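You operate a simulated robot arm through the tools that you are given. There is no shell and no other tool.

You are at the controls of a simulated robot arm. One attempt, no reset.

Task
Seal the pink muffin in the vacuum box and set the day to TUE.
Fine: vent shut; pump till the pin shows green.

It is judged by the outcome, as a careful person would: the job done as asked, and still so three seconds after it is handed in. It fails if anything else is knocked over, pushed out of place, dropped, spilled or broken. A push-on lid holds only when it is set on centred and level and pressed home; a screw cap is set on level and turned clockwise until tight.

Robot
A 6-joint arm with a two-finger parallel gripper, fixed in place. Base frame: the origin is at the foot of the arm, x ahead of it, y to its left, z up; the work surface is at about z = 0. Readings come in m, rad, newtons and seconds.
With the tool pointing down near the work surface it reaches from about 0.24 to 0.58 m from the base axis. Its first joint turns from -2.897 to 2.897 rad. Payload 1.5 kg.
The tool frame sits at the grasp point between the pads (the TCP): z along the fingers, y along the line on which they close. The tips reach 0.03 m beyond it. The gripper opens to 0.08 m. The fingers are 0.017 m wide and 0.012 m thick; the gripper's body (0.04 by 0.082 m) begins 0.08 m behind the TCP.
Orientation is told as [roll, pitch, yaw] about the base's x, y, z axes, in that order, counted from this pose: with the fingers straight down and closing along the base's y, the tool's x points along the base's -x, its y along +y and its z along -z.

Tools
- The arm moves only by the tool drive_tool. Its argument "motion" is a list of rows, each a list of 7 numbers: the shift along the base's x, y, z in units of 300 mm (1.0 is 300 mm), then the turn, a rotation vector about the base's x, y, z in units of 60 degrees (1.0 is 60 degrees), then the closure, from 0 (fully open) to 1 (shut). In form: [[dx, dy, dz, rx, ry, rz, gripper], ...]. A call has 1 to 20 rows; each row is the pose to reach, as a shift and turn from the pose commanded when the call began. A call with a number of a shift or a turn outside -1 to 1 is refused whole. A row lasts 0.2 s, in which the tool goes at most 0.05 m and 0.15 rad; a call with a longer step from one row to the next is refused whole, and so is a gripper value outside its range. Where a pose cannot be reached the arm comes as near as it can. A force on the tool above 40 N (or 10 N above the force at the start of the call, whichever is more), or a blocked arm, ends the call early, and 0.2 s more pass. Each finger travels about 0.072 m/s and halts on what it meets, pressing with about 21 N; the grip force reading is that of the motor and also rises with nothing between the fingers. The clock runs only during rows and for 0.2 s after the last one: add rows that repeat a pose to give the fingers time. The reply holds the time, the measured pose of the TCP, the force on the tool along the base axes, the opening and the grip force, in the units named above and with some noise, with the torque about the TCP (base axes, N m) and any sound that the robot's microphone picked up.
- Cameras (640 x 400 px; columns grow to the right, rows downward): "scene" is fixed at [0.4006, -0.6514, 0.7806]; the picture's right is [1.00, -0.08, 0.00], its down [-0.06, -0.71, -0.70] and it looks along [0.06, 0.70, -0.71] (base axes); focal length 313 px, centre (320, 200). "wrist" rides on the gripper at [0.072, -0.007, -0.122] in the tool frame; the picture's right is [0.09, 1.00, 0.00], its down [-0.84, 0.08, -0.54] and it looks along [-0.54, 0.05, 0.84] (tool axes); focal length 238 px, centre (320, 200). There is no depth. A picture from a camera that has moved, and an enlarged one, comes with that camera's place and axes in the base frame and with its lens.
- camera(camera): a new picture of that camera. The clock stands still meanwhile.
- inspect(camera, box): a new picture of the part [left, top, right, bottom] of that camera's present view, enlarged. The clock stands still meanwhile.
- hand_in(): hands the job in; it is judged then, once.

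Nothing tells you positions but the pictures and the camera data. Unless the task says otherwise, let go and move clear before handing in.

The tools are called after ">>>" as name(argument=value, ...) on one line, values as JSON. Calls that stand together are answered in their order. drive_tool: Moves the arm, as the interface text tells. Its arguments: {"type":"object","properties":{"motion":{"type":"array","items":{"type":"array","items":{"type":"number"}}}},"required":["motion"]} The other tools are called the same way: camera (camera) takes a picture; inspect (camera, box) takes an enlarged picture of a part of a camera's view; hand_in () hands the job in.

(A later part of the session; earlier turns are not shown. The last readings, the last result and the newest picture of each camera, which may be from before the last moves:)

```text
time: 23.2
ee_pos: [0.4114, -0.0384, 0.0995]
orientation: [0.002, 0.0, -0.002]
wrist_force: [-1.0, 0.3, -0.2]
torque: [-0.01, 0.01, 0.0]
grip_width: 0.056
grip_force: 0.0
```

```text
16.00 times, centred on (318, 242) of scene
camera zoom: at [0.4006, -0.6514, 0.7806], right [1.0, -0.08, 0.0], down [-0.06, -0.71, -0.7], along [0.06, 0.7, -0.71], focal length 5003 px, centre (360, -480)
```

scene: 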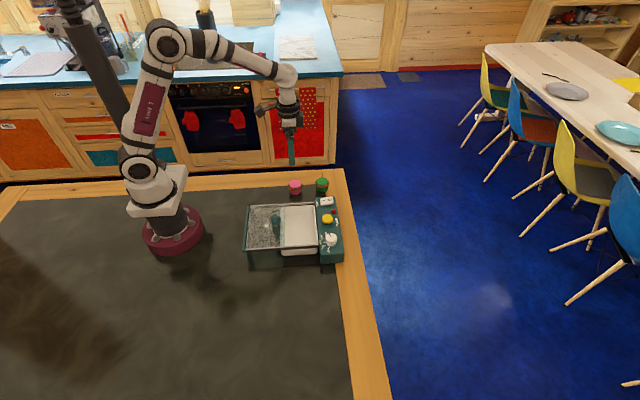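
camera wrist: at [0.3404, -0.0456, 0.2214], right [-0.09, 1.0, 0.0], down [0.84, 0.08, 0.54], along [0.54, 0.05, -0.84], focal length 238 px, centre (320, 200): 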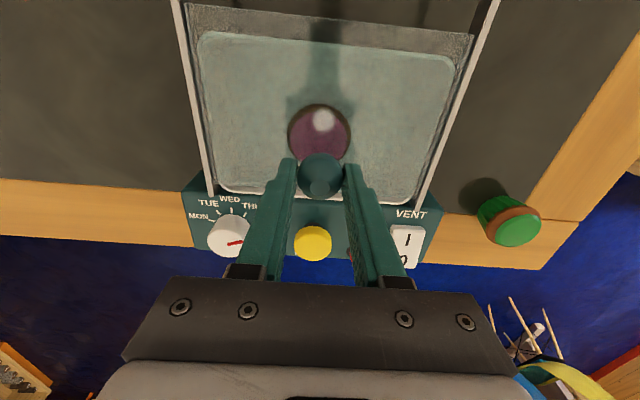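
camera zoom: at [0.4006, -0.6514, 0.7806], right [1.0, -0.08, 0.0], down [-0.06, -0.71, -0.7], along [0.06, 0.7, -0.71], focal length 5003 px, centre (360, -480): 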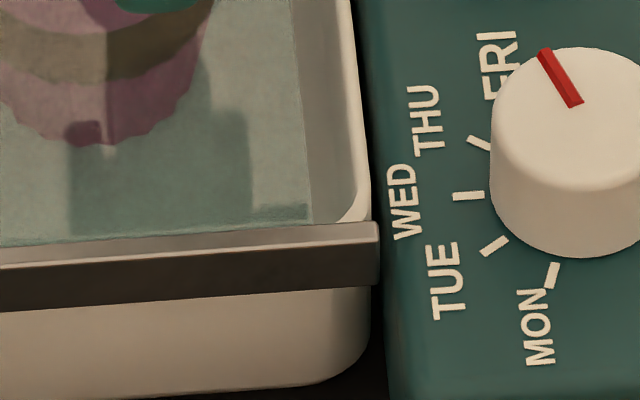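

Stress is gone (torque ~0) and the lid stayed put. I'll rise, close the fingers, go down behind the knob and push it in +x instead of gripping.

>>> drive_tool(motion=[[0, 0, 0.1, 0, 0, 0, 0.3], [0, 0, 0.18, 0, 0, 0, 0.3], [-0.06, 0, 0.18, 0, 0, 0, 0.6], [-0.11, 0, 0.18, 0, 0, 0, 0.9], [-0.11, 0, 0.18, 0, 0, 0, 1.0], [-0.11, 0, 0.18, 0, 0, 0, 1.0], [-0.11, 0, 0.1, 0, 0, 0, 1.0], [-0.11, 0, 0.0, 0, 0, 0, 1.0], [-0.11, 0, 0.0, 0, 0, 0, 1.0]])

>>> inspect(camera="scene", box=[240, 180, 350, 275])

>>> camera(camera="wrist")

```text
time: 25.2
ee_pos: [0.3768, -0.0401, 0.0972]
orientation: [-0.003, 0.0, -0.002]
wrist_force: [0.7, -0.8, -0.3]
torque: [0.02, -0.01, -0.01]
grip_width: 0.0
grip_force: 20.7
```

```text
4.21 times, centred on (295, 228) of scene
camera zoom: at [0.4006, -0.6514, 0.7806], right [1.0, -0.08, 0.0], down [-0.06, -0.71, -0.7], along [0.06, 0.7, -0.71], focal length 1317 px, centre (425, 84)
```

zoom: 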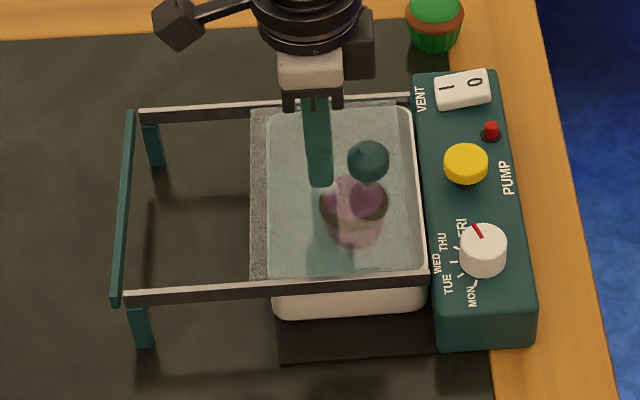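

```text
taken
camera wrist: at [0.3066, -0.0471, 0.2201], right [-0.09, 1.0, 0.0], down [0.84, 0.08, 0.54], along [0.54, 0.05, -0.84], focal length 238 px, centre (320, 200)
```

wrist: 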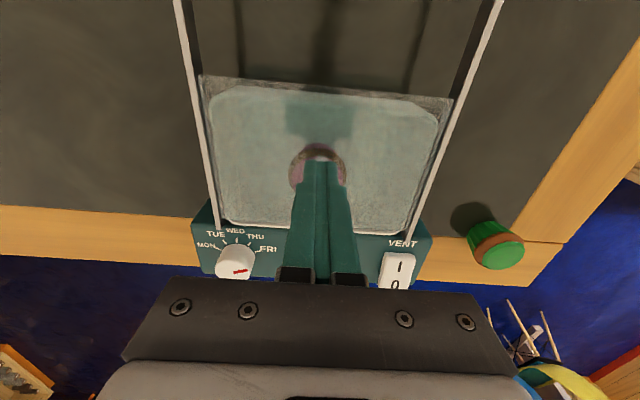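

The closed fingers are ~10 mm behind the knob. I'll advance slowly to contact and push a few mm.

>>> drive_tool(motion=[[0.015, 0, 0, 0, 0, 0, 1.0], [0.025, 0, 0, 0, 0, 0, 1.0], [0.035, 0, 0, 0, 0, 0, 1.0], [0.042, 0, 0, 0, 0, 0, 1.0], [0.05, 0, 0, 0, 0, 0, 1.0]])

>>> inspect(camera="scene", box=[240, 180, 350, 275])

>>> inspect(camera="scene", box=[305, 230, 330, 255])

```text
time: 26.4
ee_pos: [0.393, -0.0388, 0.0979]
orientation: [0.001, 0.0, 0.002]
wrist_force: [0.5, 0.2, -0.4]
torque: [-0.01, 0.0, 0.0]
grip_width: 0.0
grip_force: 21.1
```

```text
4.21 times, centred on (295, 228) of scene
camera zoom: at [0.4006, -0.6514, 0.7806], right [1.0, -0.08, 0.0], down [-0.06, -0.71, -0.7], along [0.06, 0.7, -0.71], focal length 1317 px, centre (425, 84)
```

zoom: 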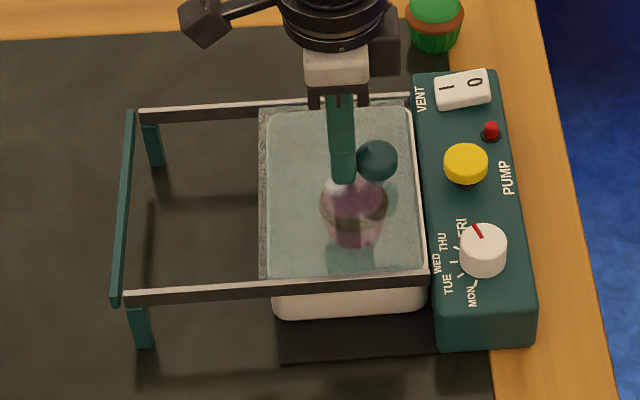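

```text
16.00 times, centred on (318, 242) of scene
camera zoom: at [0.4006, -0.6514, 0.7806], right [1.0, -0.08, 0.0], down [-0.06, -0.71, -0.7], along [0.06, 0.7, -0.71], focal length 5003 px, centre (360, -480)
```

zoom: 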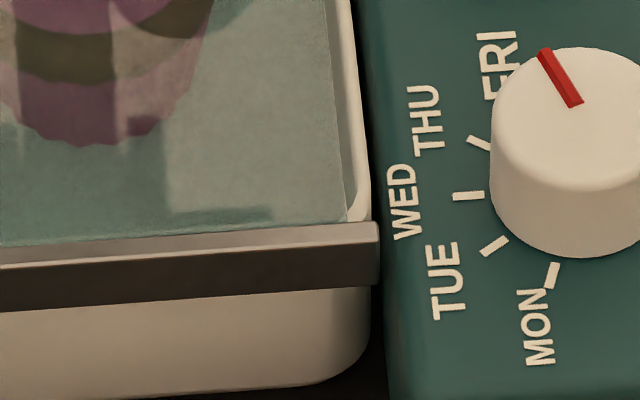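

Pushing works: the lid moved ~6 mm while the box stayed still. About 5 mm remain, so I'll continue in small steps.

>>> drive_tool(motion=[[0.005, 0, 0, 0, 0, 0, 1.0], [0.01, 0, 0, 0, 0, 0, 1.0]])

>>> inspect(camera="scene", box=[305, 230, 330, 255])

>>> inspect(camera="scene", box=[240, 180, 350, 275])

```text
time: 27.0
ee_pos: [0.3963, -0.0395, 0.099]
orientation: [-0.001, 0.001, 0.001]
wrist_force: [-1.3, -0.4, -0.4]
torque: [-0.01, -0.04, -0.01]
grip_width: 0.0
grip_force: 21.2
```

```text
16.00 times, centred on (318, 242) of scene
camera zoom: at [0.4006, -0.6514, 0.7806], right [1.0, -0.08, 0.0], down [-0.06, -0.71, -0.7], along [0.06, 0.7, -0.71], focal length 5003 px, centre (360, -480)
```

zoom: 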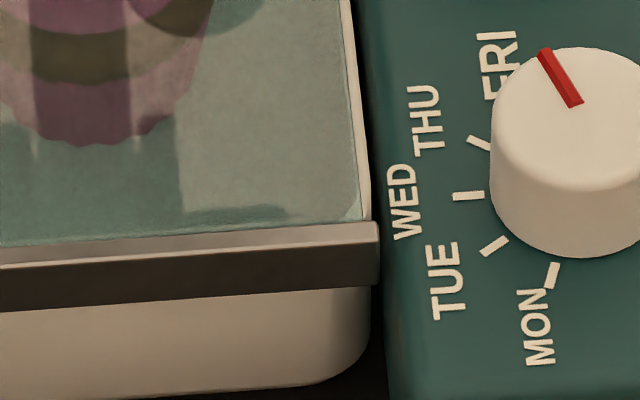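

```text
4.21 times, centred on (295, 228) of scene
camera zoom: at [0.4006, -0.6514, 0.7806], right [1.0, -0.08, 0.0], down [-0.06, -0.71, -0.7], along [0.06, 0.7, -0.71], focal length 1317 px, centre (425, 84)
```

zoom: 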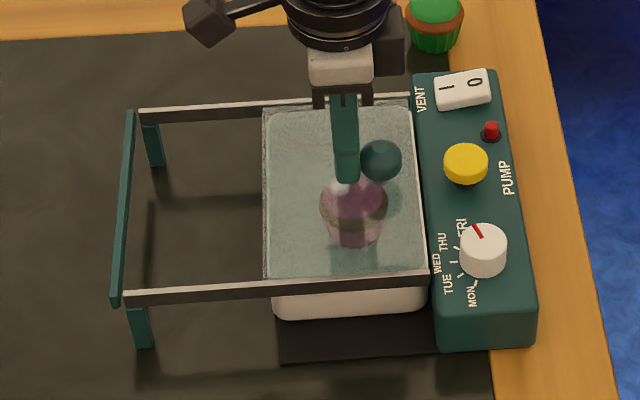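

About 2 mm remain. I'll give small pushes until the lid abuts the stop.

>>> drive_tool(motion=[[0.003, 0, 0, 0, 0, 0, 1.0], [0.006, 0, 0, 0, 0, 0, 1.0]])

>>> inspect(camera="scene", box=[305, 230, 330, 255])

```text
time: 27.6
ee_pos: [0.3979, -0.0392, 0.0981]
orientation: [-0.001, 0.0, 0.002]
wrist_force: [-0.8, -1.0, 0.6]
torque: [0.03, -0.01, -0.02]
grip_width: 0.0002
grip_force: 20.5
```

```text
16.00 times, centred on (318, 242) of scene
camera zoom: at [0.4006, -0.6514, 0.7806], right [1.0, -0.08, 0.0], down [-0.06, -0.71, -0.7], along [0.06, 0.7, -0.71], focal length 5003 px, centre (360, -480)
```

zoom: 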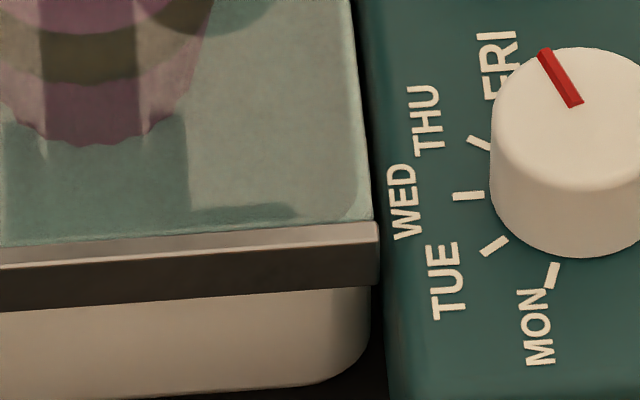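

>>> drive_tool(motion=[[0.003, 0, 0, 0, 0, 0, 1.0], [0.006, 0, 0, 0, 0, 0, 1.0]])

>>> inspect(camera="scene", box=[305, 230, 330, 255])

>>> inspect(camera="scene", box=[240, 180, 350, 275])

>>> camera(camera="wrist")

```text
time: 28.2
ee_pos: [0.3993, -0.0394, 0.0982]
orientation: [0.001, 0.003, 0.0]
wrist_force: [-5.9, 0.7, 2.6]
torque: [0.01, 0.15, 0.0]
grip_width: 0.0
grip_force: 21.0
```

```text
16.00 times, centred on (318, 242) of scene
camera zoom: at [0.4006, -0.6514, 0.7806], right [1.0, -0.08, 0.0], down [-0.06, -0.71, -0.7], along [0.06, 0.7, -0.71], focal length 5003 px, centre (360, -480)
```

zoom: 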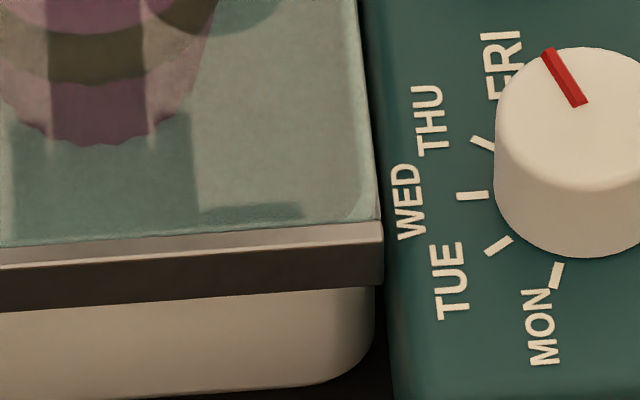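

```text
4.21 times, centred on (295, 228) of scene
camera zoom: at [0.4006, -0.6514, 0.7806], right [1.0, -0.08, 0.0], down [-0.06, -0.71, -0.7], along [0.06, 0.7, -0.71], focal length 1317 px, centre (425, 84)
```

zoom: 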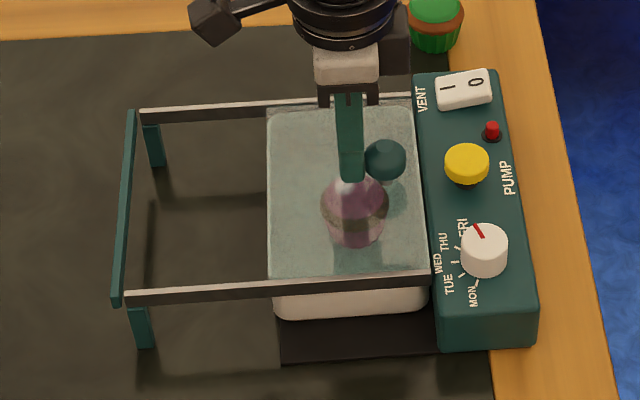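

```text
taken
camera wrist: at [0.3287, -0.0454, 0.2208], right [-0.09, 1.0, 0.0], down [0.84, 0.08, 0.54], along [0.54, 0.05, -0.84], focal length 238 px, centre (320, 200)
```

wrist: 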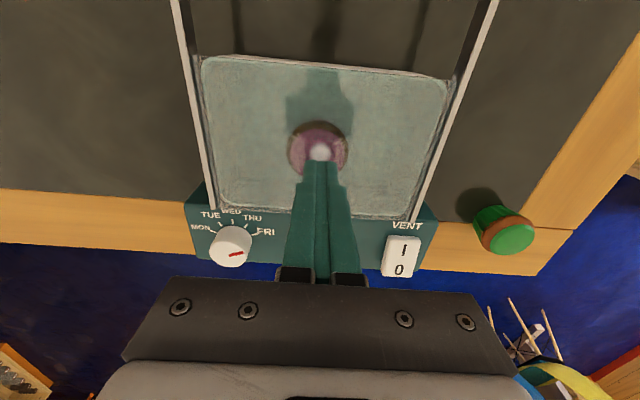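

The lid now abuts the stop (−6 N, box nudged ~1 mm) and lines up with the tray rim on both ends, so it is closed. I'll back off, rise, and look at the panel controls.

>>> drive_tool(motion=[[-0.02, 0, 0, 0, 0, 0, 1.0], [-0.04, 0, 0, 0, 0, 0, 1.0], [-0.04, 0, 0.1, 0, 0, 0, 1.0], [-0.04, 0, 0.22, 0, 0, 0, 1.0], [-0.02, 0.05, 0.34, 0, 0, 0, 1.0], [0.0, 0.1, 0.4, 0, 0, 0, 1.0], [0.0, 0.1, 0.4, 0, 0, 0, 1.0]])

>>> camera(camera="wrist")

>>> inspect(camera="wrist", box=[220, 110, 420, 250])

>>> inspect(camera="scene", box=[310, 190, 355, 265])

>>> inspect(camera="scene", box=[315, 190, 345, 215])

```text
time: 29.8
ee_pos: [0.3977, -0.008, 0.2203]
orientation: [-0.001, 0.002, 0.002]
wrist_force: [0.3, -0.2, -0.1]
torque: [0.0, 0.0, -0.03]
grip_width: 0.0001
grip_force: 20.9
```

```text
taken
camera wrist: at [0.3281, -0.0155, 0.3424], right [-0.09, 1.0, 0.0], down [0.84, 0.08, 0.54], along [0.54, 0.05, -0.84], focal length 238 px, centre (320, 200)
```

wrist: 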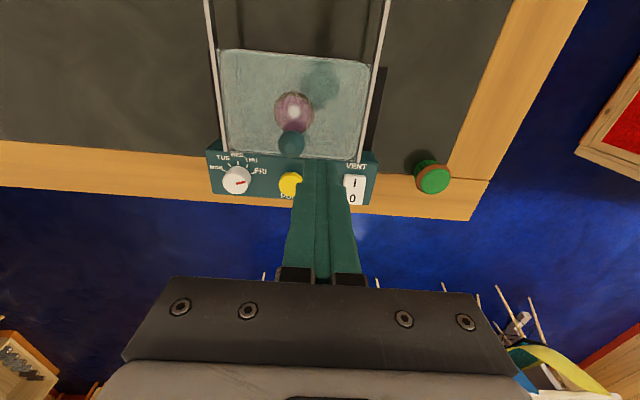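

```text
2.86 times, centred on (320, 180) of wrist
camera zoom: at [0.3281, -0.0155, 0.3424], right [-0.09, 1.0, 0.0], down [0.84, 0.08, 0.54], along [0.54, 0.05, -0.84], focal length 681 px, centre (320, 257)
```

zoom: 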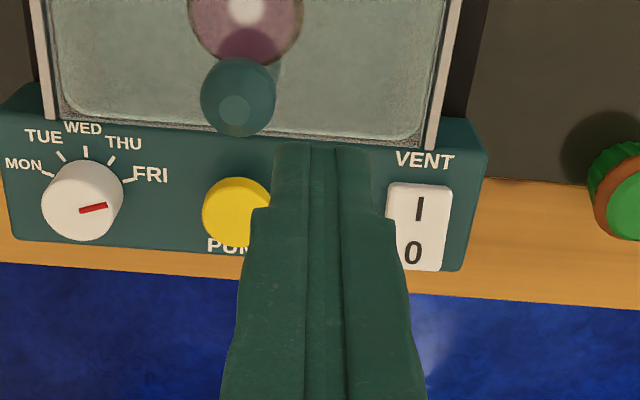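

```text
5.33 times, centred on (332, 228) of scene
camera zoom: at [0.4006, -0.6514, 0.7806], right [1.0, -0.08, 0.0], down [-0.06, -0.71, -0.7], along [0.06, 0.7, -0.71], focal length 1668 px, centre (253, 53)
```

zoom: 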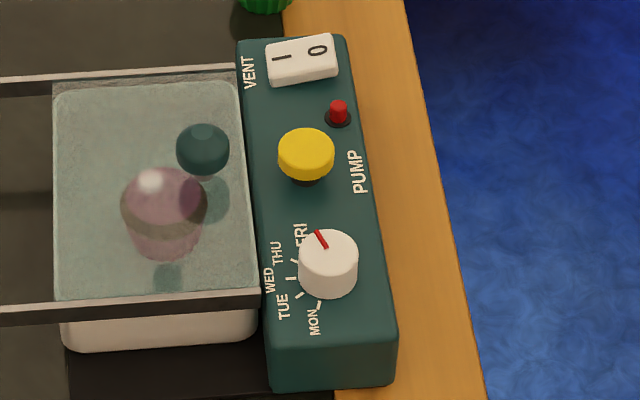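

```text
16.00 times, centred on (330, 202) of scene
camera zoom: at [0.4006, -0.6514, 0.7806], right [1.0, -0.08, 0.0], down [-0.06, -0.71, -0.7], along [0.06, 0.7, -0.71], focal length 5003 px, centre (160, 160)
```

zoom: 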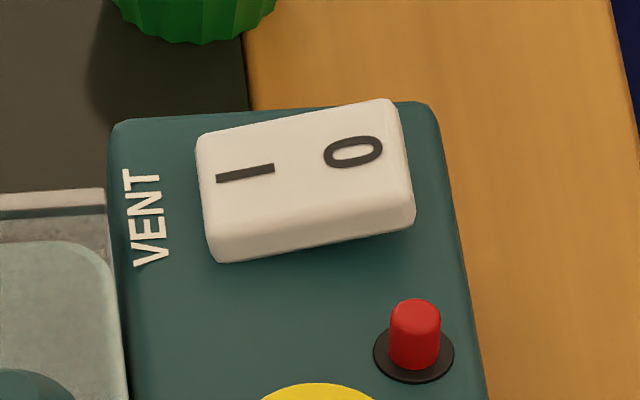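

The rocker's "0" end is raised and the "I" end is down, so the vent is open. I need to press the "0" end at about (0.496, 0.042, 0.075). I'll move above it.

>>> drive_tool(motion=[[0.1, 0.05, 0, 0, 0, 0, 1.0], [0.2, 0.1, 0, 0, 0, 0, 1.0], [0.3, 0.15, -0.04, 0, 0, 0, 1.0], [0.334, 0.167, -0.14, 0, 0, 0, 1.0], [0.334, 0.167, -0.25, 0, 0, 0, 1.0], [0.334, 0.167, -0.3, 0, 0, 0, 1.0], [0.334, 0.167, -0.3, 0, 0, 0, 1.0]])

>>> camera(camera="wrist")

>>> inspect(camera="scene", box=[305, 165, 365, 215])

```text
time: 31.4
ee_pos: [0.5023, 0.042, 0.1263]
orientation: [0.002, 0.0, 0.0]
wrist_force: [-0.3, 0.1, -0.5]
torque: [0.01, 0.0, 0.01]
grip_width: 0.0002
grip_force: 20.7
```

```text
taken
camera wrist: at [0.4304, 0.0348, 0.2494], right [-0.09, 1.0, 0.0], down [0.84, 0.08, 0.54], along [0.54, 0.05, -0.84], focal length 238 px, centre (320, 200)
```

wrist: 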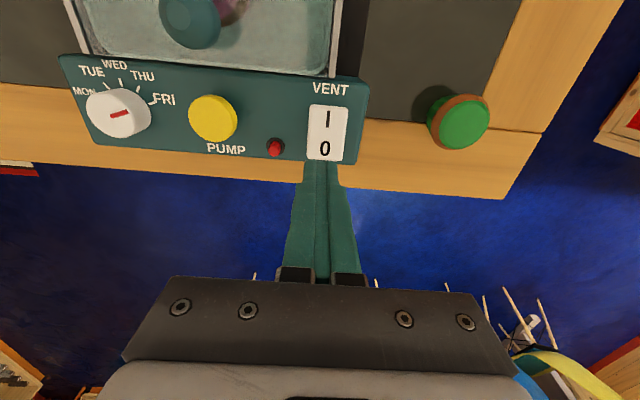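

```text
8.00 times, centred on (335, 190) of scene
camera zoom: at [0.4006, -0.6514, 0.7806], right [1.0, -0.08, 0.0], down [-0.06, -0.71, -0.7], along [0.06, 0.7, -0.71], focal length 2502 px, centre (200, 280)
```

zoom: 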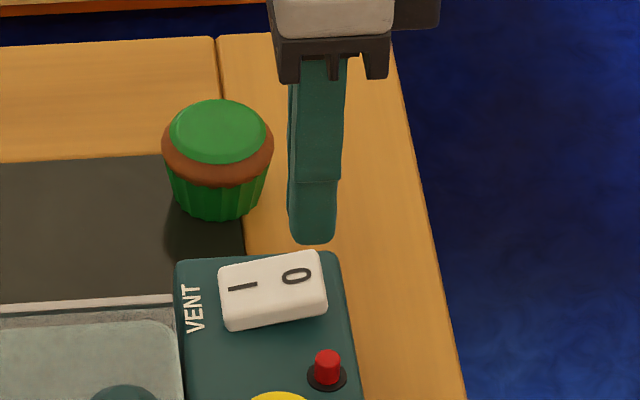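

I'm above the "0" end. I'll centre slightly (−3 mm in x) and lower until I touch it, then press.

>>> drive_tool(motion=[[-0.01, 0, -0.02, 0, 0, 0, 1.0], [-0.01, 0, -0.04, 0, 0, 0, 1.0], [-0.01, 0, -0.055, 0, 0, 0, 1.0], [-0.01, 0, -0.065, 0, 0, 0, 1.0]])

>>> inspect(camera="scene", box=[305, 165, 365, 215])

```text
time: 32.4
ee_pos: [0.4983, 0.0407, 0.1094]
orientation: [0.0, 0.0, 0.0]
wrist_force: [0.6, -1.3, -0.1]
torque: [0.01, -0.02, 0.02]
grip_width: 0.0
grip_force: 21.2
```

```text
8.00 times, centred on (335, 190) of scene
camera zoom: at [0.4006, -0.6514, 0.7806], right [1.0, -0.08, 0.0], down [-0.06, -0.71, -0.7], along [0.06, 0.7, -0.71], focal length 2502 px, centre (200, 280)
```

zoom: 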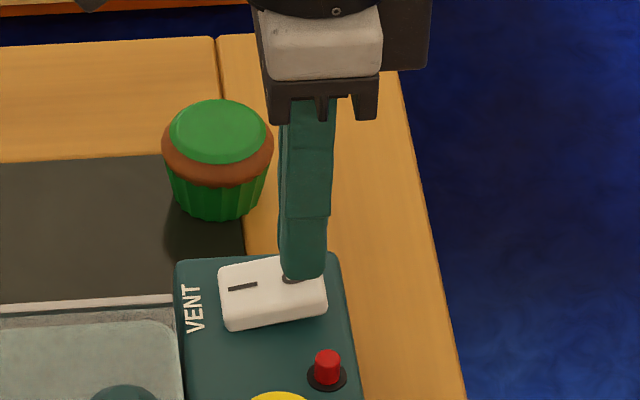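

The tip is just over the "0" end. I'll press down in small steps.

>>> drive_tool(motion=[[0, 0, -0.008, 0, 0, 0, 1.0], [0, 0, -0.016, 0, 0, 0, 1.0], [0, 0, -0.024, 0, 0, 0, 1.0]])

>>> inspect(camera="scene", box=[305, 165, 365, 215])

```text
time: 33.2
ee_pos: [0.4975, 0.042, 0.1021]
orientation: [0.002, 0.0, 0.001]
wrist_force: [-0.1, 0.1, -0.4]
torque: [-0.02, 0.04, -0.01]
grip_width: 0.0
grip_force: 20.6
```

```text
8.00 times, centred on (335, 190) of scene
camera zoom: at [0.4006, -0.6514, 0.7806], right [1.0, -0.08, 0.0], down [-0.06, -0.71, -0.7], along [0.06, 0.7, -0.71], focal length 2502 px, centre (200, 280)
```

zoom: 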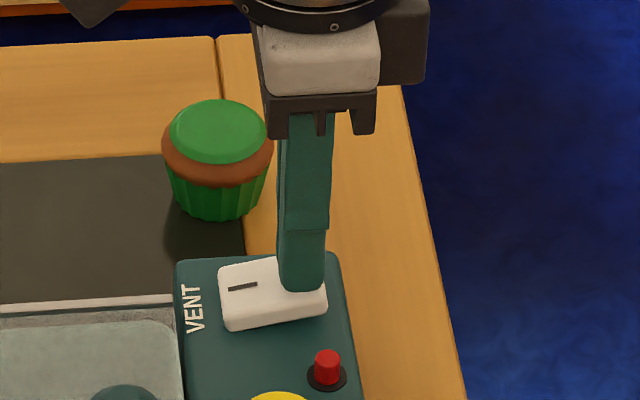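

>>> drive_tool(motion=[[0, 0, -0.006, 0, 0, 0, 1.0], [0, 0, -0.012, 0, 0, 0, 1.0], [0, 0, -0.018, 0, 0, 0, 1.0]])

>>> inspect(camera="scene", box=[305, 165, 365, 215])

```text
time: 34.0
ee_pos: [0.4977, 0.0418, 0.0969]
orientation: [0.002, -0.001, 0.001]
wrist_force: [1.6, 1.2, 2.1]
torque: [-0.01, -0.03, -0.02]
grip_width: 0.0
grip_force: 21.9
```

```text
8.00 times, centred on (335, 190) of scene
camera zoom: at [0.4006, -0.6514, 0.7806], right [1.0, -0.08, 0.0], down [-0.06, -0.71, -0.7], along [0.06, 0.7, -0.71], focal length 2502 px, centre (200, 280)
```

zoom: 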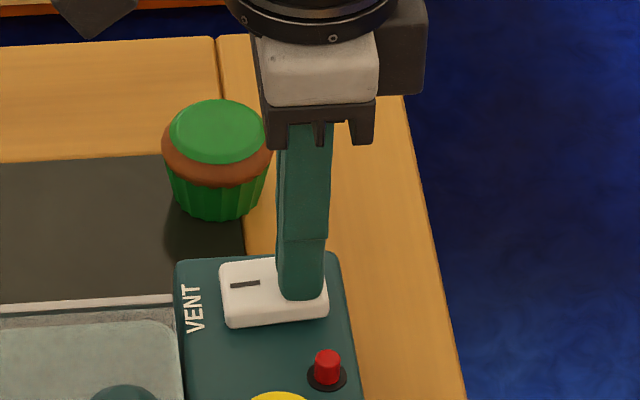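

Contact is made and the rocker is beginning to tip. I'll continue pressing.

>>> drive_tool(motion=[[0, 0, -0.006, 0, 0, 0, 1.0], [0, 0, -0.012, 0, 0, 0, 1.0], [0, 0, -0.018, 0, 0, 0, 1.0]])

>>> inspect(camera="scene", box=[305, 165, 365, 215])

```text
time: 34.8
ee_pos: [0.4992, 0.0419, 0.0951]
orientation: [0.001, -0.008, 0.0]
wrist_force: [-0.9, -0.3, 5.0]
torque: [0.0, 0.07, 0.01]
grip_width: 0.0
grip_force: 21.3
stopped in row 3: the force on the tool passed its limit at 46 N (the readings are from after the stop); the commanded pose is now the measured one
```

```text
8.00 times, centred on (335, 190) of scene
camera zoom: at [0.4006, -0.6514, 0.7806], right [1.0, -0.08, 0.0], down [-0.06, -0.71, -0.7], along [0.06, 0.7, -0.71], focal length 2502 px, centre (200, 280)
```

zoom: 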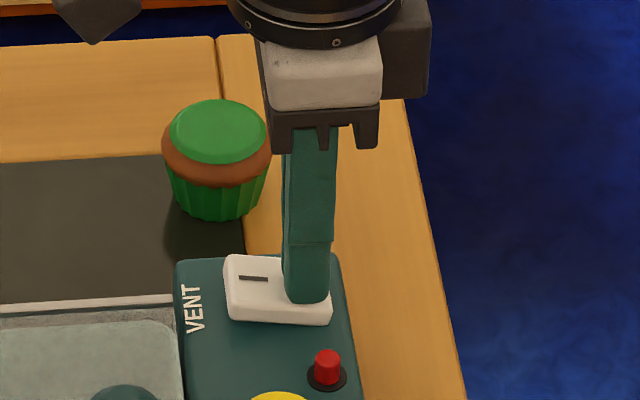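

The rocker has flipped, with the "I" end now raised. I'll lift off and verify.

>>> drive_tool(motion=[[0, 0, 0.05, 0, 0.008, 0, 1.0], [0, 0, 0.15, 0, 0.008, 0, 1.0], [0, -0.08, 0.25, 0, 0.008, 0, 1.0], [-0.1, -0.16, 0.3, 0, 0.008, 0, 1.0], [-0.18, -0.16, 0.3, 0, 0.008, 0, 1.0], [-0.18, -0.16, 0.3, 0, 0.008, 0, 1.0]])

>>> inspect(camera="scene", box=[305, 165, 365, 215])

>>> inspect(camera="scene", box=[240, 180, 350, 275])

>>> camera(camera="wrist")

```text
time: 36.2
ee_pos: [0.4447, -0.0056, 0.1823]
orientation: [0.003, 0.0, 0.002]
wrist_force: [0.0, -0.4, 0.3]
torque: [0.01, -0.01, -0.04]
grip_width: 0.0
grip_force: 21.4
```

```text
8.00 times, centred on (335, 190) of scene
camera zoom: at [0.4006, -0.6514, 0.7806], right [1.0, -0.08, 0.0], down [-0.06, -0.71, -0.7], along [0.06, 0.7, -0.71], focal length 2502 px, centre (200, 280)
```

zoom: 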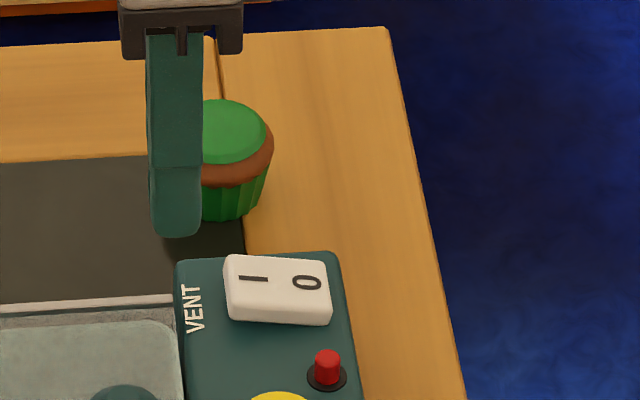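

```text
4.21 times, centred on (295, 228) of scene
camera zoom: at [0.4006, -0.6514, 0.7806], right [1.0, -0.08, 0.0], down [-0.06, -0.71, -0.7], along [0.06, 0.7, -0.71], focal length 1317 px, centre (425, 84)
```

zoom: 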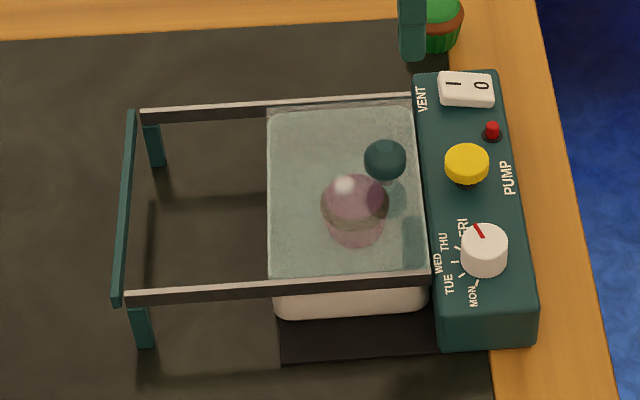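

```text
taken
camera wrist: at [0.3741, -0.0136, 0.3056], right [-0.09, 1.0, 0.0], down [0.84, 0.08, 0.54], along [0.54, 0.05, -0.84], focal length 238 px, centre (320, 200)
```

wrist: 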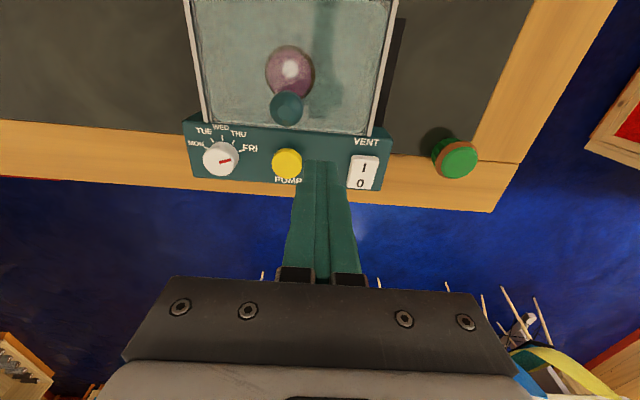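

The vent now reads "0" down, so it is shut, and the lid is still closed. The pump button is at about (0.479, -0.038, 0.079), so I'll go above it and press.

>>> drive_tool(motion=[[0.06, -0.06, 0, 0, 0, 0, 1.0], [0.114, -0.108, 0, 0, 0, 0, 1.0], [0.114, -0.108, -0.1, 0, 0, 0, 1.0], [0.114, -0.108, -0.2, 0, 0, 0, 1.0], [0.114, -0.108, -0.2, 0, 0, 0, 1.0]])

>>> camera(camera="wrist")

>>> inspect(camera="scene", box=[295, 180, 365, 240])

```text
time: 37.4
ee_pos: [0.4798, -0.0381, 0.1211]
orientation: [0.002, 0.002, 0.003]
wrist_force: [1.1, 0.0, -0.9]
torque: [0.0, 0.0, 0.0]
grip_width: 0.0001
grip_force: 21.1
```

```text
taken
camera wrist: at [0.409, -0.0455, 0.2447], right [-0.09, 1.0, 0.0], down [0.84, 0.08, 0.54], along [0.54, 0.05, -0.84], focal length 238 px, centre (320, 200)
```

wrist: 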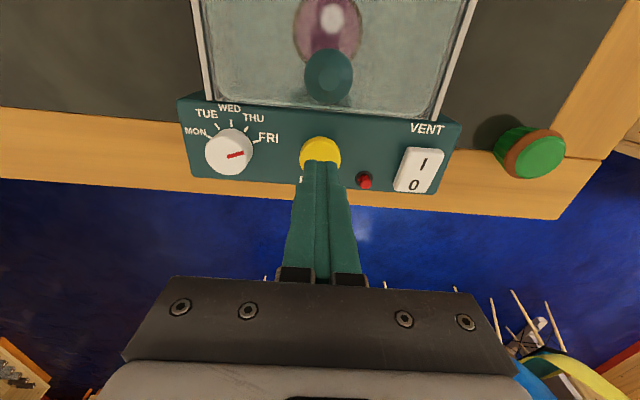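

```text
6.67 times, centred on (330, 210) of scene
camera zoom: at [0.4006, -0.6514, 0.7806], right [1.0, -0.08, 0.0], down [-0.06, -0.71, -0.7], along [0.06, 0.7, -0.71], focal length 2085 px, centre (253, 133)
```

zoom: 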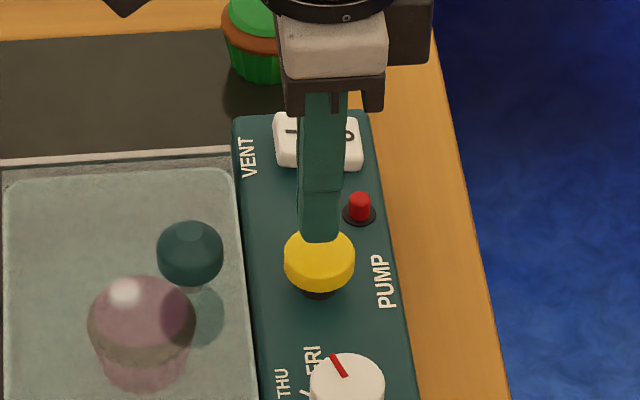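

I'm aligned over the pump button. I'll press down in small steps.

>>> drive_tool(motion=[[0, 0, -0.015, 0, 0, 0, 1.0], [0, 0, -0.03, 0, 0, 0, 1.0], [0, 0, -0.04, 0, 0, 0, 1.0], [0, 0, -0.05, 0, 0, 0, 1.0]])

>>> inspect(camera="scene", box=[295, 180, 365, 240])

```text
time: 38.4
ee_pos: [0.4797, -0.0386, 0.1082]
orientation: [0.002, 0.001, 0.0]
wrist_force: [0.7, -0.5, -0.3]
torque: [-0.01, 0.0, -0.01]
grip_width: 0.0
grip_force: 21.1
```

```text
6.67 times, centred on (330, 210) of scene
camera zoom: at [0.4006, -0.6514, 0.7806], right [1.0, -0.08, 0.0], down [-0.06, -0.71, -0.7], along [0.06, 0.7, -0.71], focal length 2085 px, centre (253, 133)
```

zoom: 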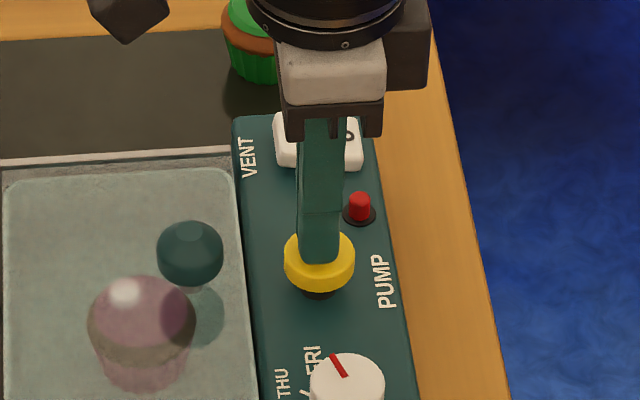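

>>> drive_tool(motion=[[0, 0, -0.008, 0, 0, 0, 1.0], [0, 0, -0.016, 0, 0, 0, 1.0], [0, 0, -0.024, 0, 0, 0, 1.0]])

>>> inspect(camera="scene", box=[295, 180, 365, 240])

```text
time: 39.2
ee_pos: [0.4811, -0.0385, 0.1024]
orientation: [0.001, 0.001, 0.0]
wrist_force: [-0.1, 0.7, 1.9]
torque: [0.04, -0.03, 0.03]
grip_width: 0.0
grip_force: 20.9
```

```text
6.67 times, centred on (330, 210) of scene
camera zoom: at [0.4006, -0.6514, 0.7806], right [1.0, -0.08, 0.0], down [-0.06, -0.71, -0.7], along [0.06, 0.7, -0.71], focal length 2085 px, centre (253, 133)
```

zoom: 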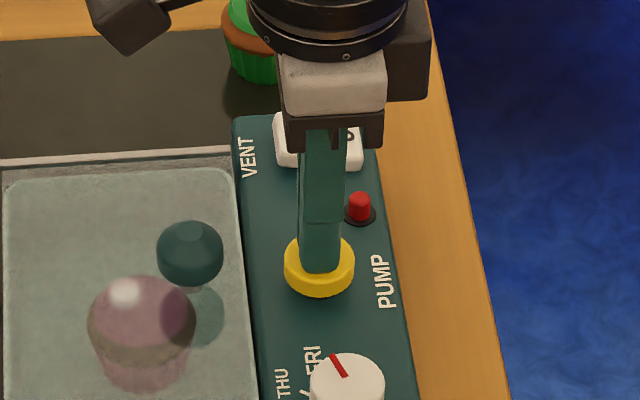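

The button is going down (about 2 N). I'll continue to the bottom of its stroke.

>>> drive_tool(motion=[[0, 0, -0.007, 0, 0, 0, 1.0], [0, 0, -0.014, 0, 0, 0, 1.0], [0, 0, -0.02, 0, 0, 0, 1.0]])

>>> inspect(camera="scene", box=[295, 180, 365, 240])

```text
time: 40.0
ee_pos: [0.4798, -0.0392, 0.0959]
orientation: [0.003, 0.001, 0.003]
wrist_force: [1.7, 0.7, 5.2]
torque: [0.02, -0.07, 0.01]
grip_width: 0.0
grip_force: 21.0
```

```text
6.67 times, centred on (330, 210) of scene
camera zoom: at [0.4006, -0.6514, 0.7806], right [1.0, -0.08, 0.0], down [-0.06, -0.71, -0.7], along [0.06, 0.7, -0.71], focal length 2085 px, centre (253, 133)
```

zoom: 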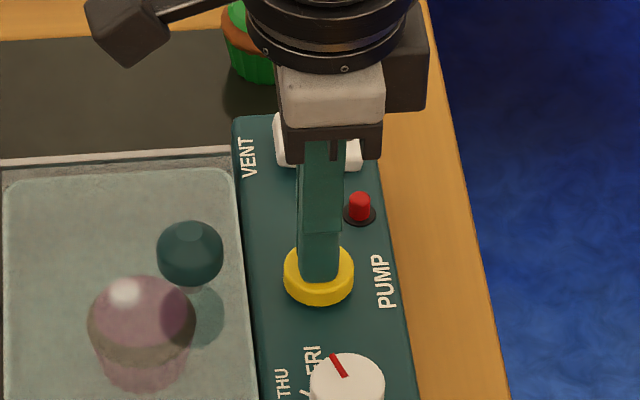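

>>> drive_tool(motion=[[0, 0, -0.005, 0, 0, 0, 1.0], [0, 0, -0.01, 0, 0, 0, 1.0], [0, 0, -0.01, 0, 0, 0, 1.0]])

>>> inspect(camera="scene", box=[295, 180, 365, 240])

```text
time: 40.8
ee_pos: [0.4792, -0.0384, 0.0932]
orientation: [0.001, 0.001, 0.003]
wrist_force: [3.7, -2.1, 7.4]
torque: [-0.08, -0.06, -0.03]
grip_width: 0.0
grip_force: 21.0
heard: click
```

```text
6.67 times, centred on (330, 210) of scene
camera zoom: at [0.4006, -0.6514, 0.7806], right [1.0, -0.08, 0.0], down [-0.06, -0.71, -0.7], along [0.06, 0.7, -0.71], focal length 2085 px, centre (253, 133)
```

zoom: 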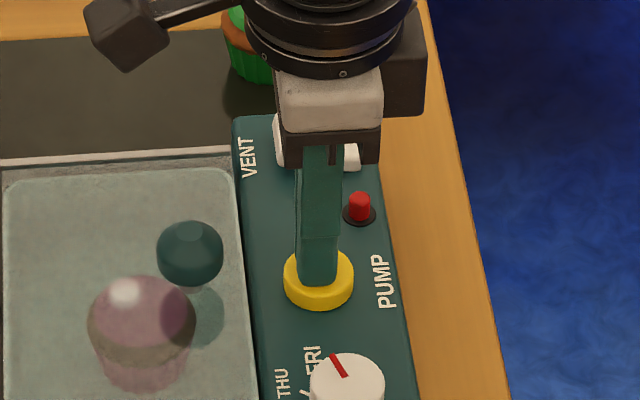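

There was a click at full stroke. I'll release fully, then press again and check the pin.

>>> drive_tool(motion=[[0, 0, 0.03, 0, 0, 0, 1.0], [0, 0, 0.06, 0, 0, 0, 1.0], [0, 0, 0.06, 0, 0, 0, 1.0]])

>>> inspect(camera="scene", box=[295, 180, 365, 240])

```text
time: 41.6
ee_pos: [0.4792, -0.0395, 0.1105]
orientation: [0.002, 0.002, -0.001]
wrist_force: [-0.7, -0.1, 0.0]
torque: [0.01, 0.02, 0.0]
grip_width: 0.0
grip_force: 21.1
```

```text
6.67 times, centred on (330, 210) of scene
camera zoom: at [0.4006, -0.6514, 0.7806], right [1.0, -0.08, 0.0], down [-0.06, -0.71, -0.7], along [0.06, 0.7, -0.71], focal length 2085 px, centre (253, 133)
```

zoom: 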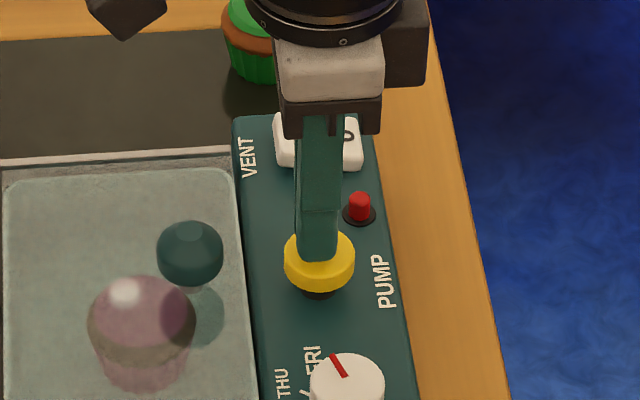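

The button sprang back and the pin is still red. I'll give it a second full stroke and watch.

>>> drive_tool(motion=[[0, 0, -0.02, 0, 0, 0, 1.0], [0, 0, -0.04, 0, 0, 0, 1.0], [0, 0, -0.052, 0, 0, 0, 1.0], [0, 0, -0.061, 0, 0, 0, 1.0], [0, 0, -0.061, 0, 0, 0, 1.0], [0, 0, -0.03, 0, 0, 0, 1.0], [0, 0, 0, 0, 0, 0, 1.0], [0, 0, 0, 0, 0, 0, 1.0]])

>>> inspect(camera="scene", box=[295, 180, 365, 240])

>>> inspect(camera="scene", box=[325, 200, 345, 220])

```text
time: 43.4
ee_pos: [0.4808, -0.0405, 0.1097]
orientation: [0.002, 0.001, 0.003]
wrist_force: [0.3, 0.2, 0.4]
torque: [0.05, 0.01, 0.03]
grip_width: 0.0003
grip_force: 20.8
heard: click
```

```text
6.67 times, centred on (330, 210) of scene
camera zoom: at [0.4006, -0.6514, 0.7806], right [1.0, -0.08, 0.0], down [-0.06, -0.71, -0.7], along [0.06, 0.7, -0.71], focal length 2085 px, centre (253, 133)
```

zoom: 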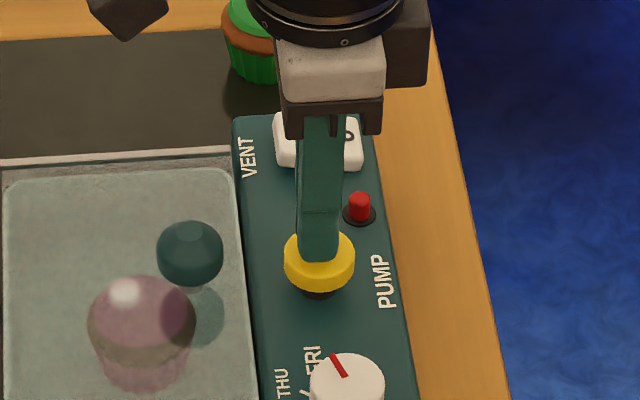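

```text
16.00 times, centred on (335, 210) of scene
camera zoom: at [0.4006, -0.6514, 0.7806], right [1.0, -0.08, 0.0], down [-0.06, -0.71, -0.7], along [0.06, 0.7, -0.71], focal length 5003 px, centre (80, 40)
```

zoom: 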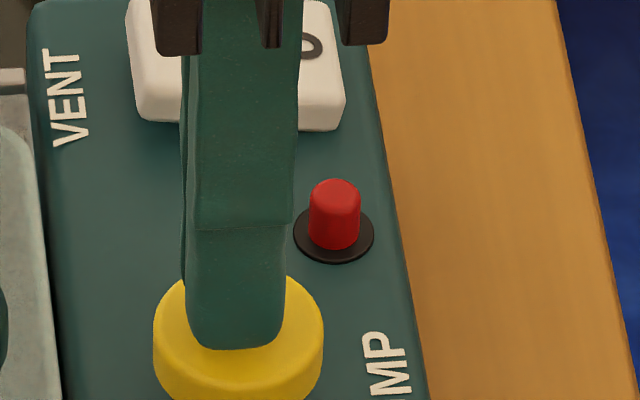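

Second click, still red. I'll do another stroke.

>>> drive_tool(motion=[[0, 0, -0.02, 0, 0, 0, 1.0], [0, 0, -0.04, 0, 0, 0, 1.0], [0, 0, -0.052, 0, 0, 0, 1.0], [0, 0, -0.061, 0, 0, 0, 1.0], [0, 0, -0.061, 0, 0, 0, 1.0], [0, 0, -0.03, 0, 0, 0, 1.0], [0, 0, 0, 0, 0, 0, 1.0], [0, 0, 0, 0, 0, 0, 1.0]])

>>> inspect(camera="scene", box=[325, 200, 345, 220])

```text
time: 45.2
ee_pos: [0.4791, -0.0375, 0.1112]
orientation: [0.001, 0.002, 0.001]
wrist_force: [-0.1, -0.1, -0.3]
torque: [0.01, 0.0, 0.03]
grip_width: 0.0
grip_force: 21.4
heard: click
```

```text
16.00 times, centred on (335, 210) of scene
camera zoom: at [0.4006, -0.6514, 0.7806], right [1.0, -0.08, 0.0], down [-0.06, -0.71, -0.7], along [0.06, 0.7, -0.71], focal length 5003 px, centre (80, 40)
```

zoom: 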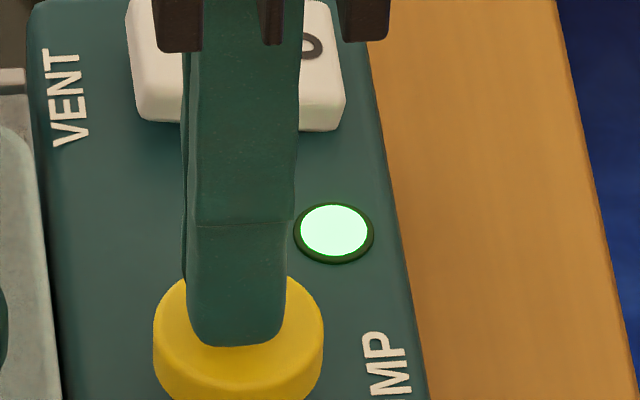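

The pin is now flush and glowing green. I'll rise and move above the dial, which points at FRI and must turn 108° counter-clockwise (seen from above) to TUE.

>>> drive_tool(motion=[[0, 0, 0.1, 0, 0, 0, 1.0], [0, 0, 0.2, 0, 0, 0, 0.8], [0, -0.1, 0.25, 0, 0, 0, 0.6], [0, -0.2, 0.25, 0, 0, 0, 0.4], [0, -0.235, 0.25, 0, 0, 0, 0.3], [0, -0.235, 0.25, 0, 0, 0, 0.3]])

>>> camera(camera="wrist")

>>> inspect(camera="wrist", box=[250, 80, 400, 190])

>>> inspect(camera="scene", box=[310, 190, 355, 265])

```text
time: 46.6
ee_pos: [0.4793, -0.1106, 0.1855]
orientation: [0.0, 0.001, -0.001]
wrist_force: [0.4, 0.1, 0.5]
torque: [0.0, -0.01, 0.01]
grip_width: 0.056
grip_force: 0.0
```

```text
taken
camera wrist: at [0.409, -0.1178, 0.3082], right [-0.09, 1.0, 0.0], down [0.84, 0.08, 0.54], along [0.54, 0.05, -0.84], focal length 238 px, centre (320, 200)
```

wrist: 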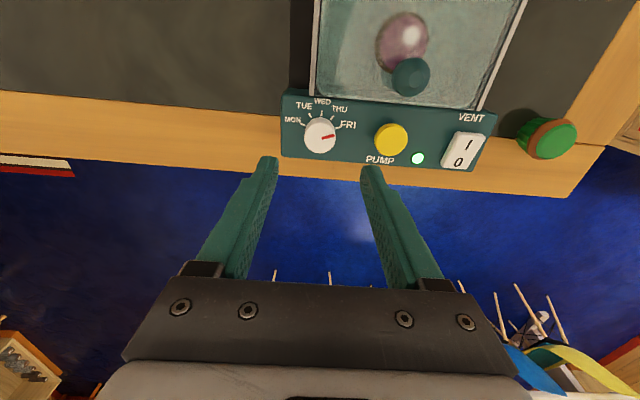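

```text
3.64 times, centred on (325, 135) of wrist
camera zoom: at [0.409, -0.1178, 0.3082], right [-0.09, 1.0, 0.0], down [0.84, 0.08, 0.54], along [0.54, 0.05, -0.84], focal length 867 px, centre (302, 436)
```

zoom: 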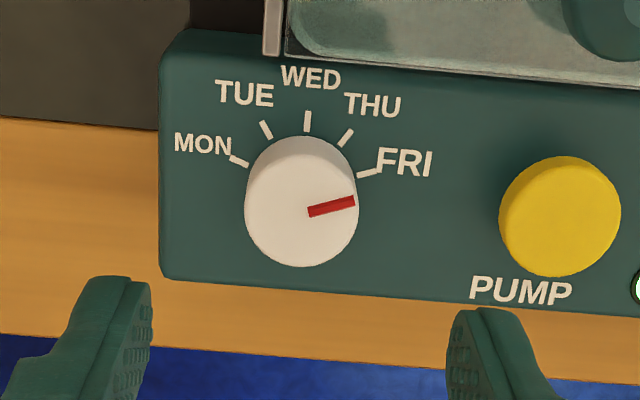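

```text
5.33 times, centred on (332, 228) of scene
camera zoom: at [0.4006, -0.6514, 0.7806], right [1.0, -0.08, 0.0], down [-0.06, -0.71, -0.7], along [0.06, 0.7, -0.71], focal length 1668 px, centre (253, 53)
```

zoom: 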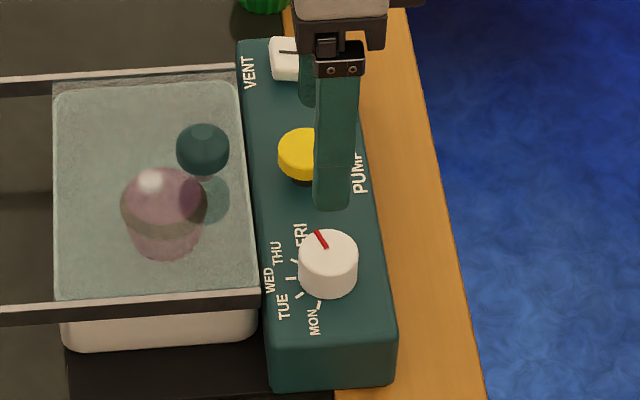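

The dial's centre is at about (0.484, -0.1115), top z≈0.08, diameter ~30 mm, and the pin is still green. The day marks are ~35° apart, so FRI to TUE is about +105° about z. I'll pre-rotate the gripper −52° and lower partway.

>>> drive_tool(motion=[[0.016, -0.003, 0, 0, 0, -0.13, 0.3], [0.016, -0.003, 0, 0, 0, -0.26, 0.3], [0.016, -0.003, -0.03, 0, 0, -0.39, 0.3], [0.016, -0.003, -0.06, 0, 0, -0.52, 0.3], [0.016, -0.003, -0.09, 0, 0, -0.65, 0.3], [0.016, -0.003, -0.12, 0, 0, -0.78, 0.3], [0.016, -0.003, -0.15, 0, 0, -0.87, 0.3], [0.016, -0.003, -0.15, 0, 0, -0.87, 0.3]])

>>> camera(camera="wrist")

>>> inspect(camera="scene", box=[310, 190, 355, 265])

```text
time: 48.4
ee_pos: [0.4841, -0.111, 0.14]
orientation: [0.0, 0.0, -0.91]
wrist_force: [0.0, 2.2, 1.1]
torque: [0.0, 0.01, 0.02]
grip_width: 0.0562
grip_force: 0.0
```

```text
taken
camera wrist: at [0.4356, -0.0585, 0.2637], right [0.73, 0.68, 0.0], down [0.57, -0.61, 0.54], along [0.37, -0.39, -0.84], focal length 238 px, centre (320, 200)
```

wrist: 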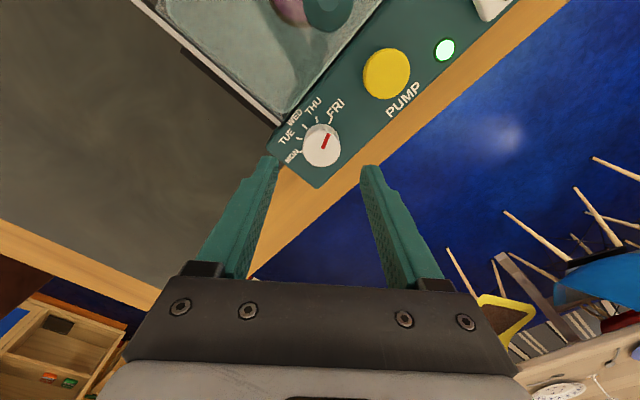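

```text
5.33 times, centred on (332, 228) of scene
camera zoom: at [0.4006, -0.6514, 0.7806], right [1.0, -0.08, 0.0], down [-0.06, -0.71, -0.7], along [0.06, 0.7, -0.71], focal length 1668 px, centre (253, 53)
```

zoom: 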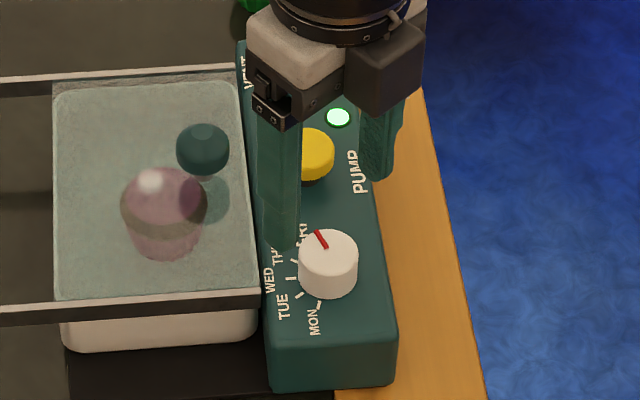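

>>> inspect(camera="wrist", box=[270, 90, 380, 190])

```text
4.00 times, centred on (325, 140) of wrist
camera zoom: at [0.4356, -0.0585, 0.2637], right [0.73, 0.68, 0.0], down [0.57, -0.61, 0.54], along [0.37, -0.39, -0.84], focal length 953 px, centre (300, 440)
```

zoom: 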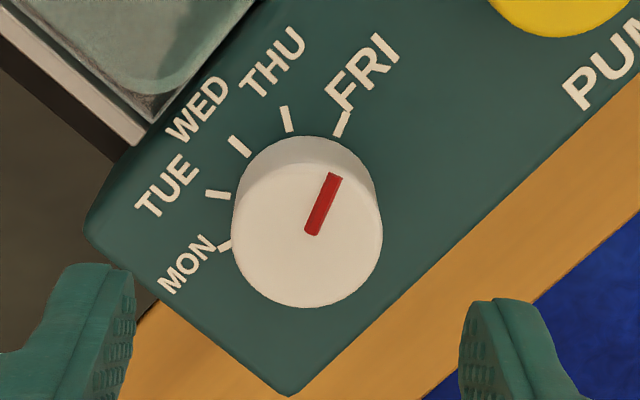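

All views agree on the dial centre (0.485, -0.110) with its top at z≈0.076. I'll trim by 1 mm and lower so the tips straddle the dial just above the panel.

>>> drive_tool(motion=[[0.003, 0.003, -0.05, 0, 0, 0, 0.3], [0.003, 0.003, -0.1, 0, 0, 0, 0.35], [0.003, 0.003, -0.13, 0, 0, 0, 0.4], [0.003, 0.003, -0.147, 0, 0, 0, 0.4], [0.003, 0.003, -0.147, 0, 0, 0, 0.4]])

>>> inspect(camera="wrist", box=[220, 90, 420, 250])

>>> inspect(camera="scene", box=[310, 205, 355, 265])

```text
time: 49.6
ee_pos: [0.4844, -0.1099, 0.0972]
orientation: [0.001, 0.002, -0.91]
wrist_force: [0.6, 0.4, -0.2]
torque: [0.03, -0.02, -0.02]
grip_width: 0.0481
grip_force: 0.0
```

```text
2.50 times, centred on (320, 170) of wrist
camera zoom: at [0.4364, -0.0577, 0.2199], right [0.73, 0.68, 0.0], down [0.57, -0.61, 0.54], along [0.37, -0.39, -0.84], focal length 596 px, centre (320, 275)
```

zoom: 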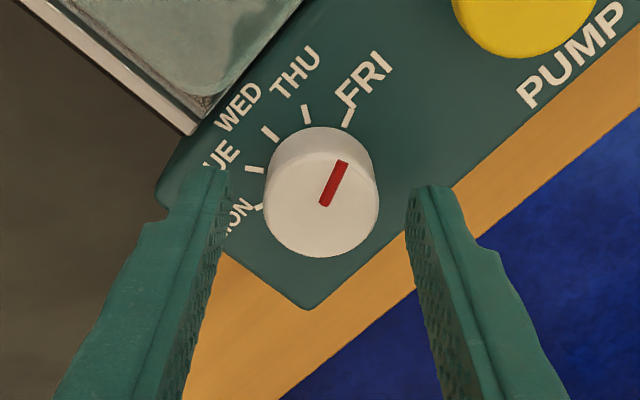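

```text
6.67 times, centred on (332, 235) of scene
camera zoom: at [0.4006, -0.6514, 0.7806], right [1.0, -0.08, 0.0], down [-0.06, -0.71, -0.7], along [0.06, 0.7, -0.71], focal length 2085 px, centre (237, -33)
```

zoom: 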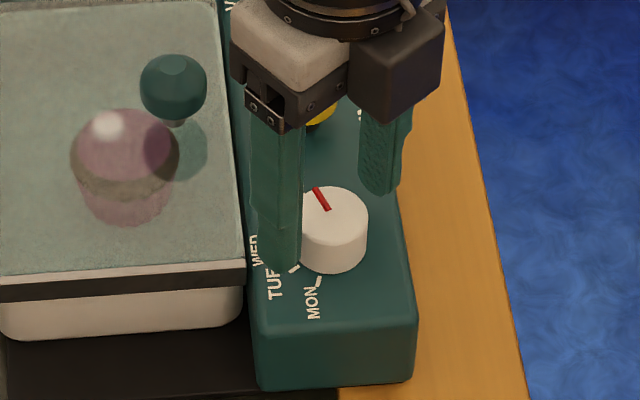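

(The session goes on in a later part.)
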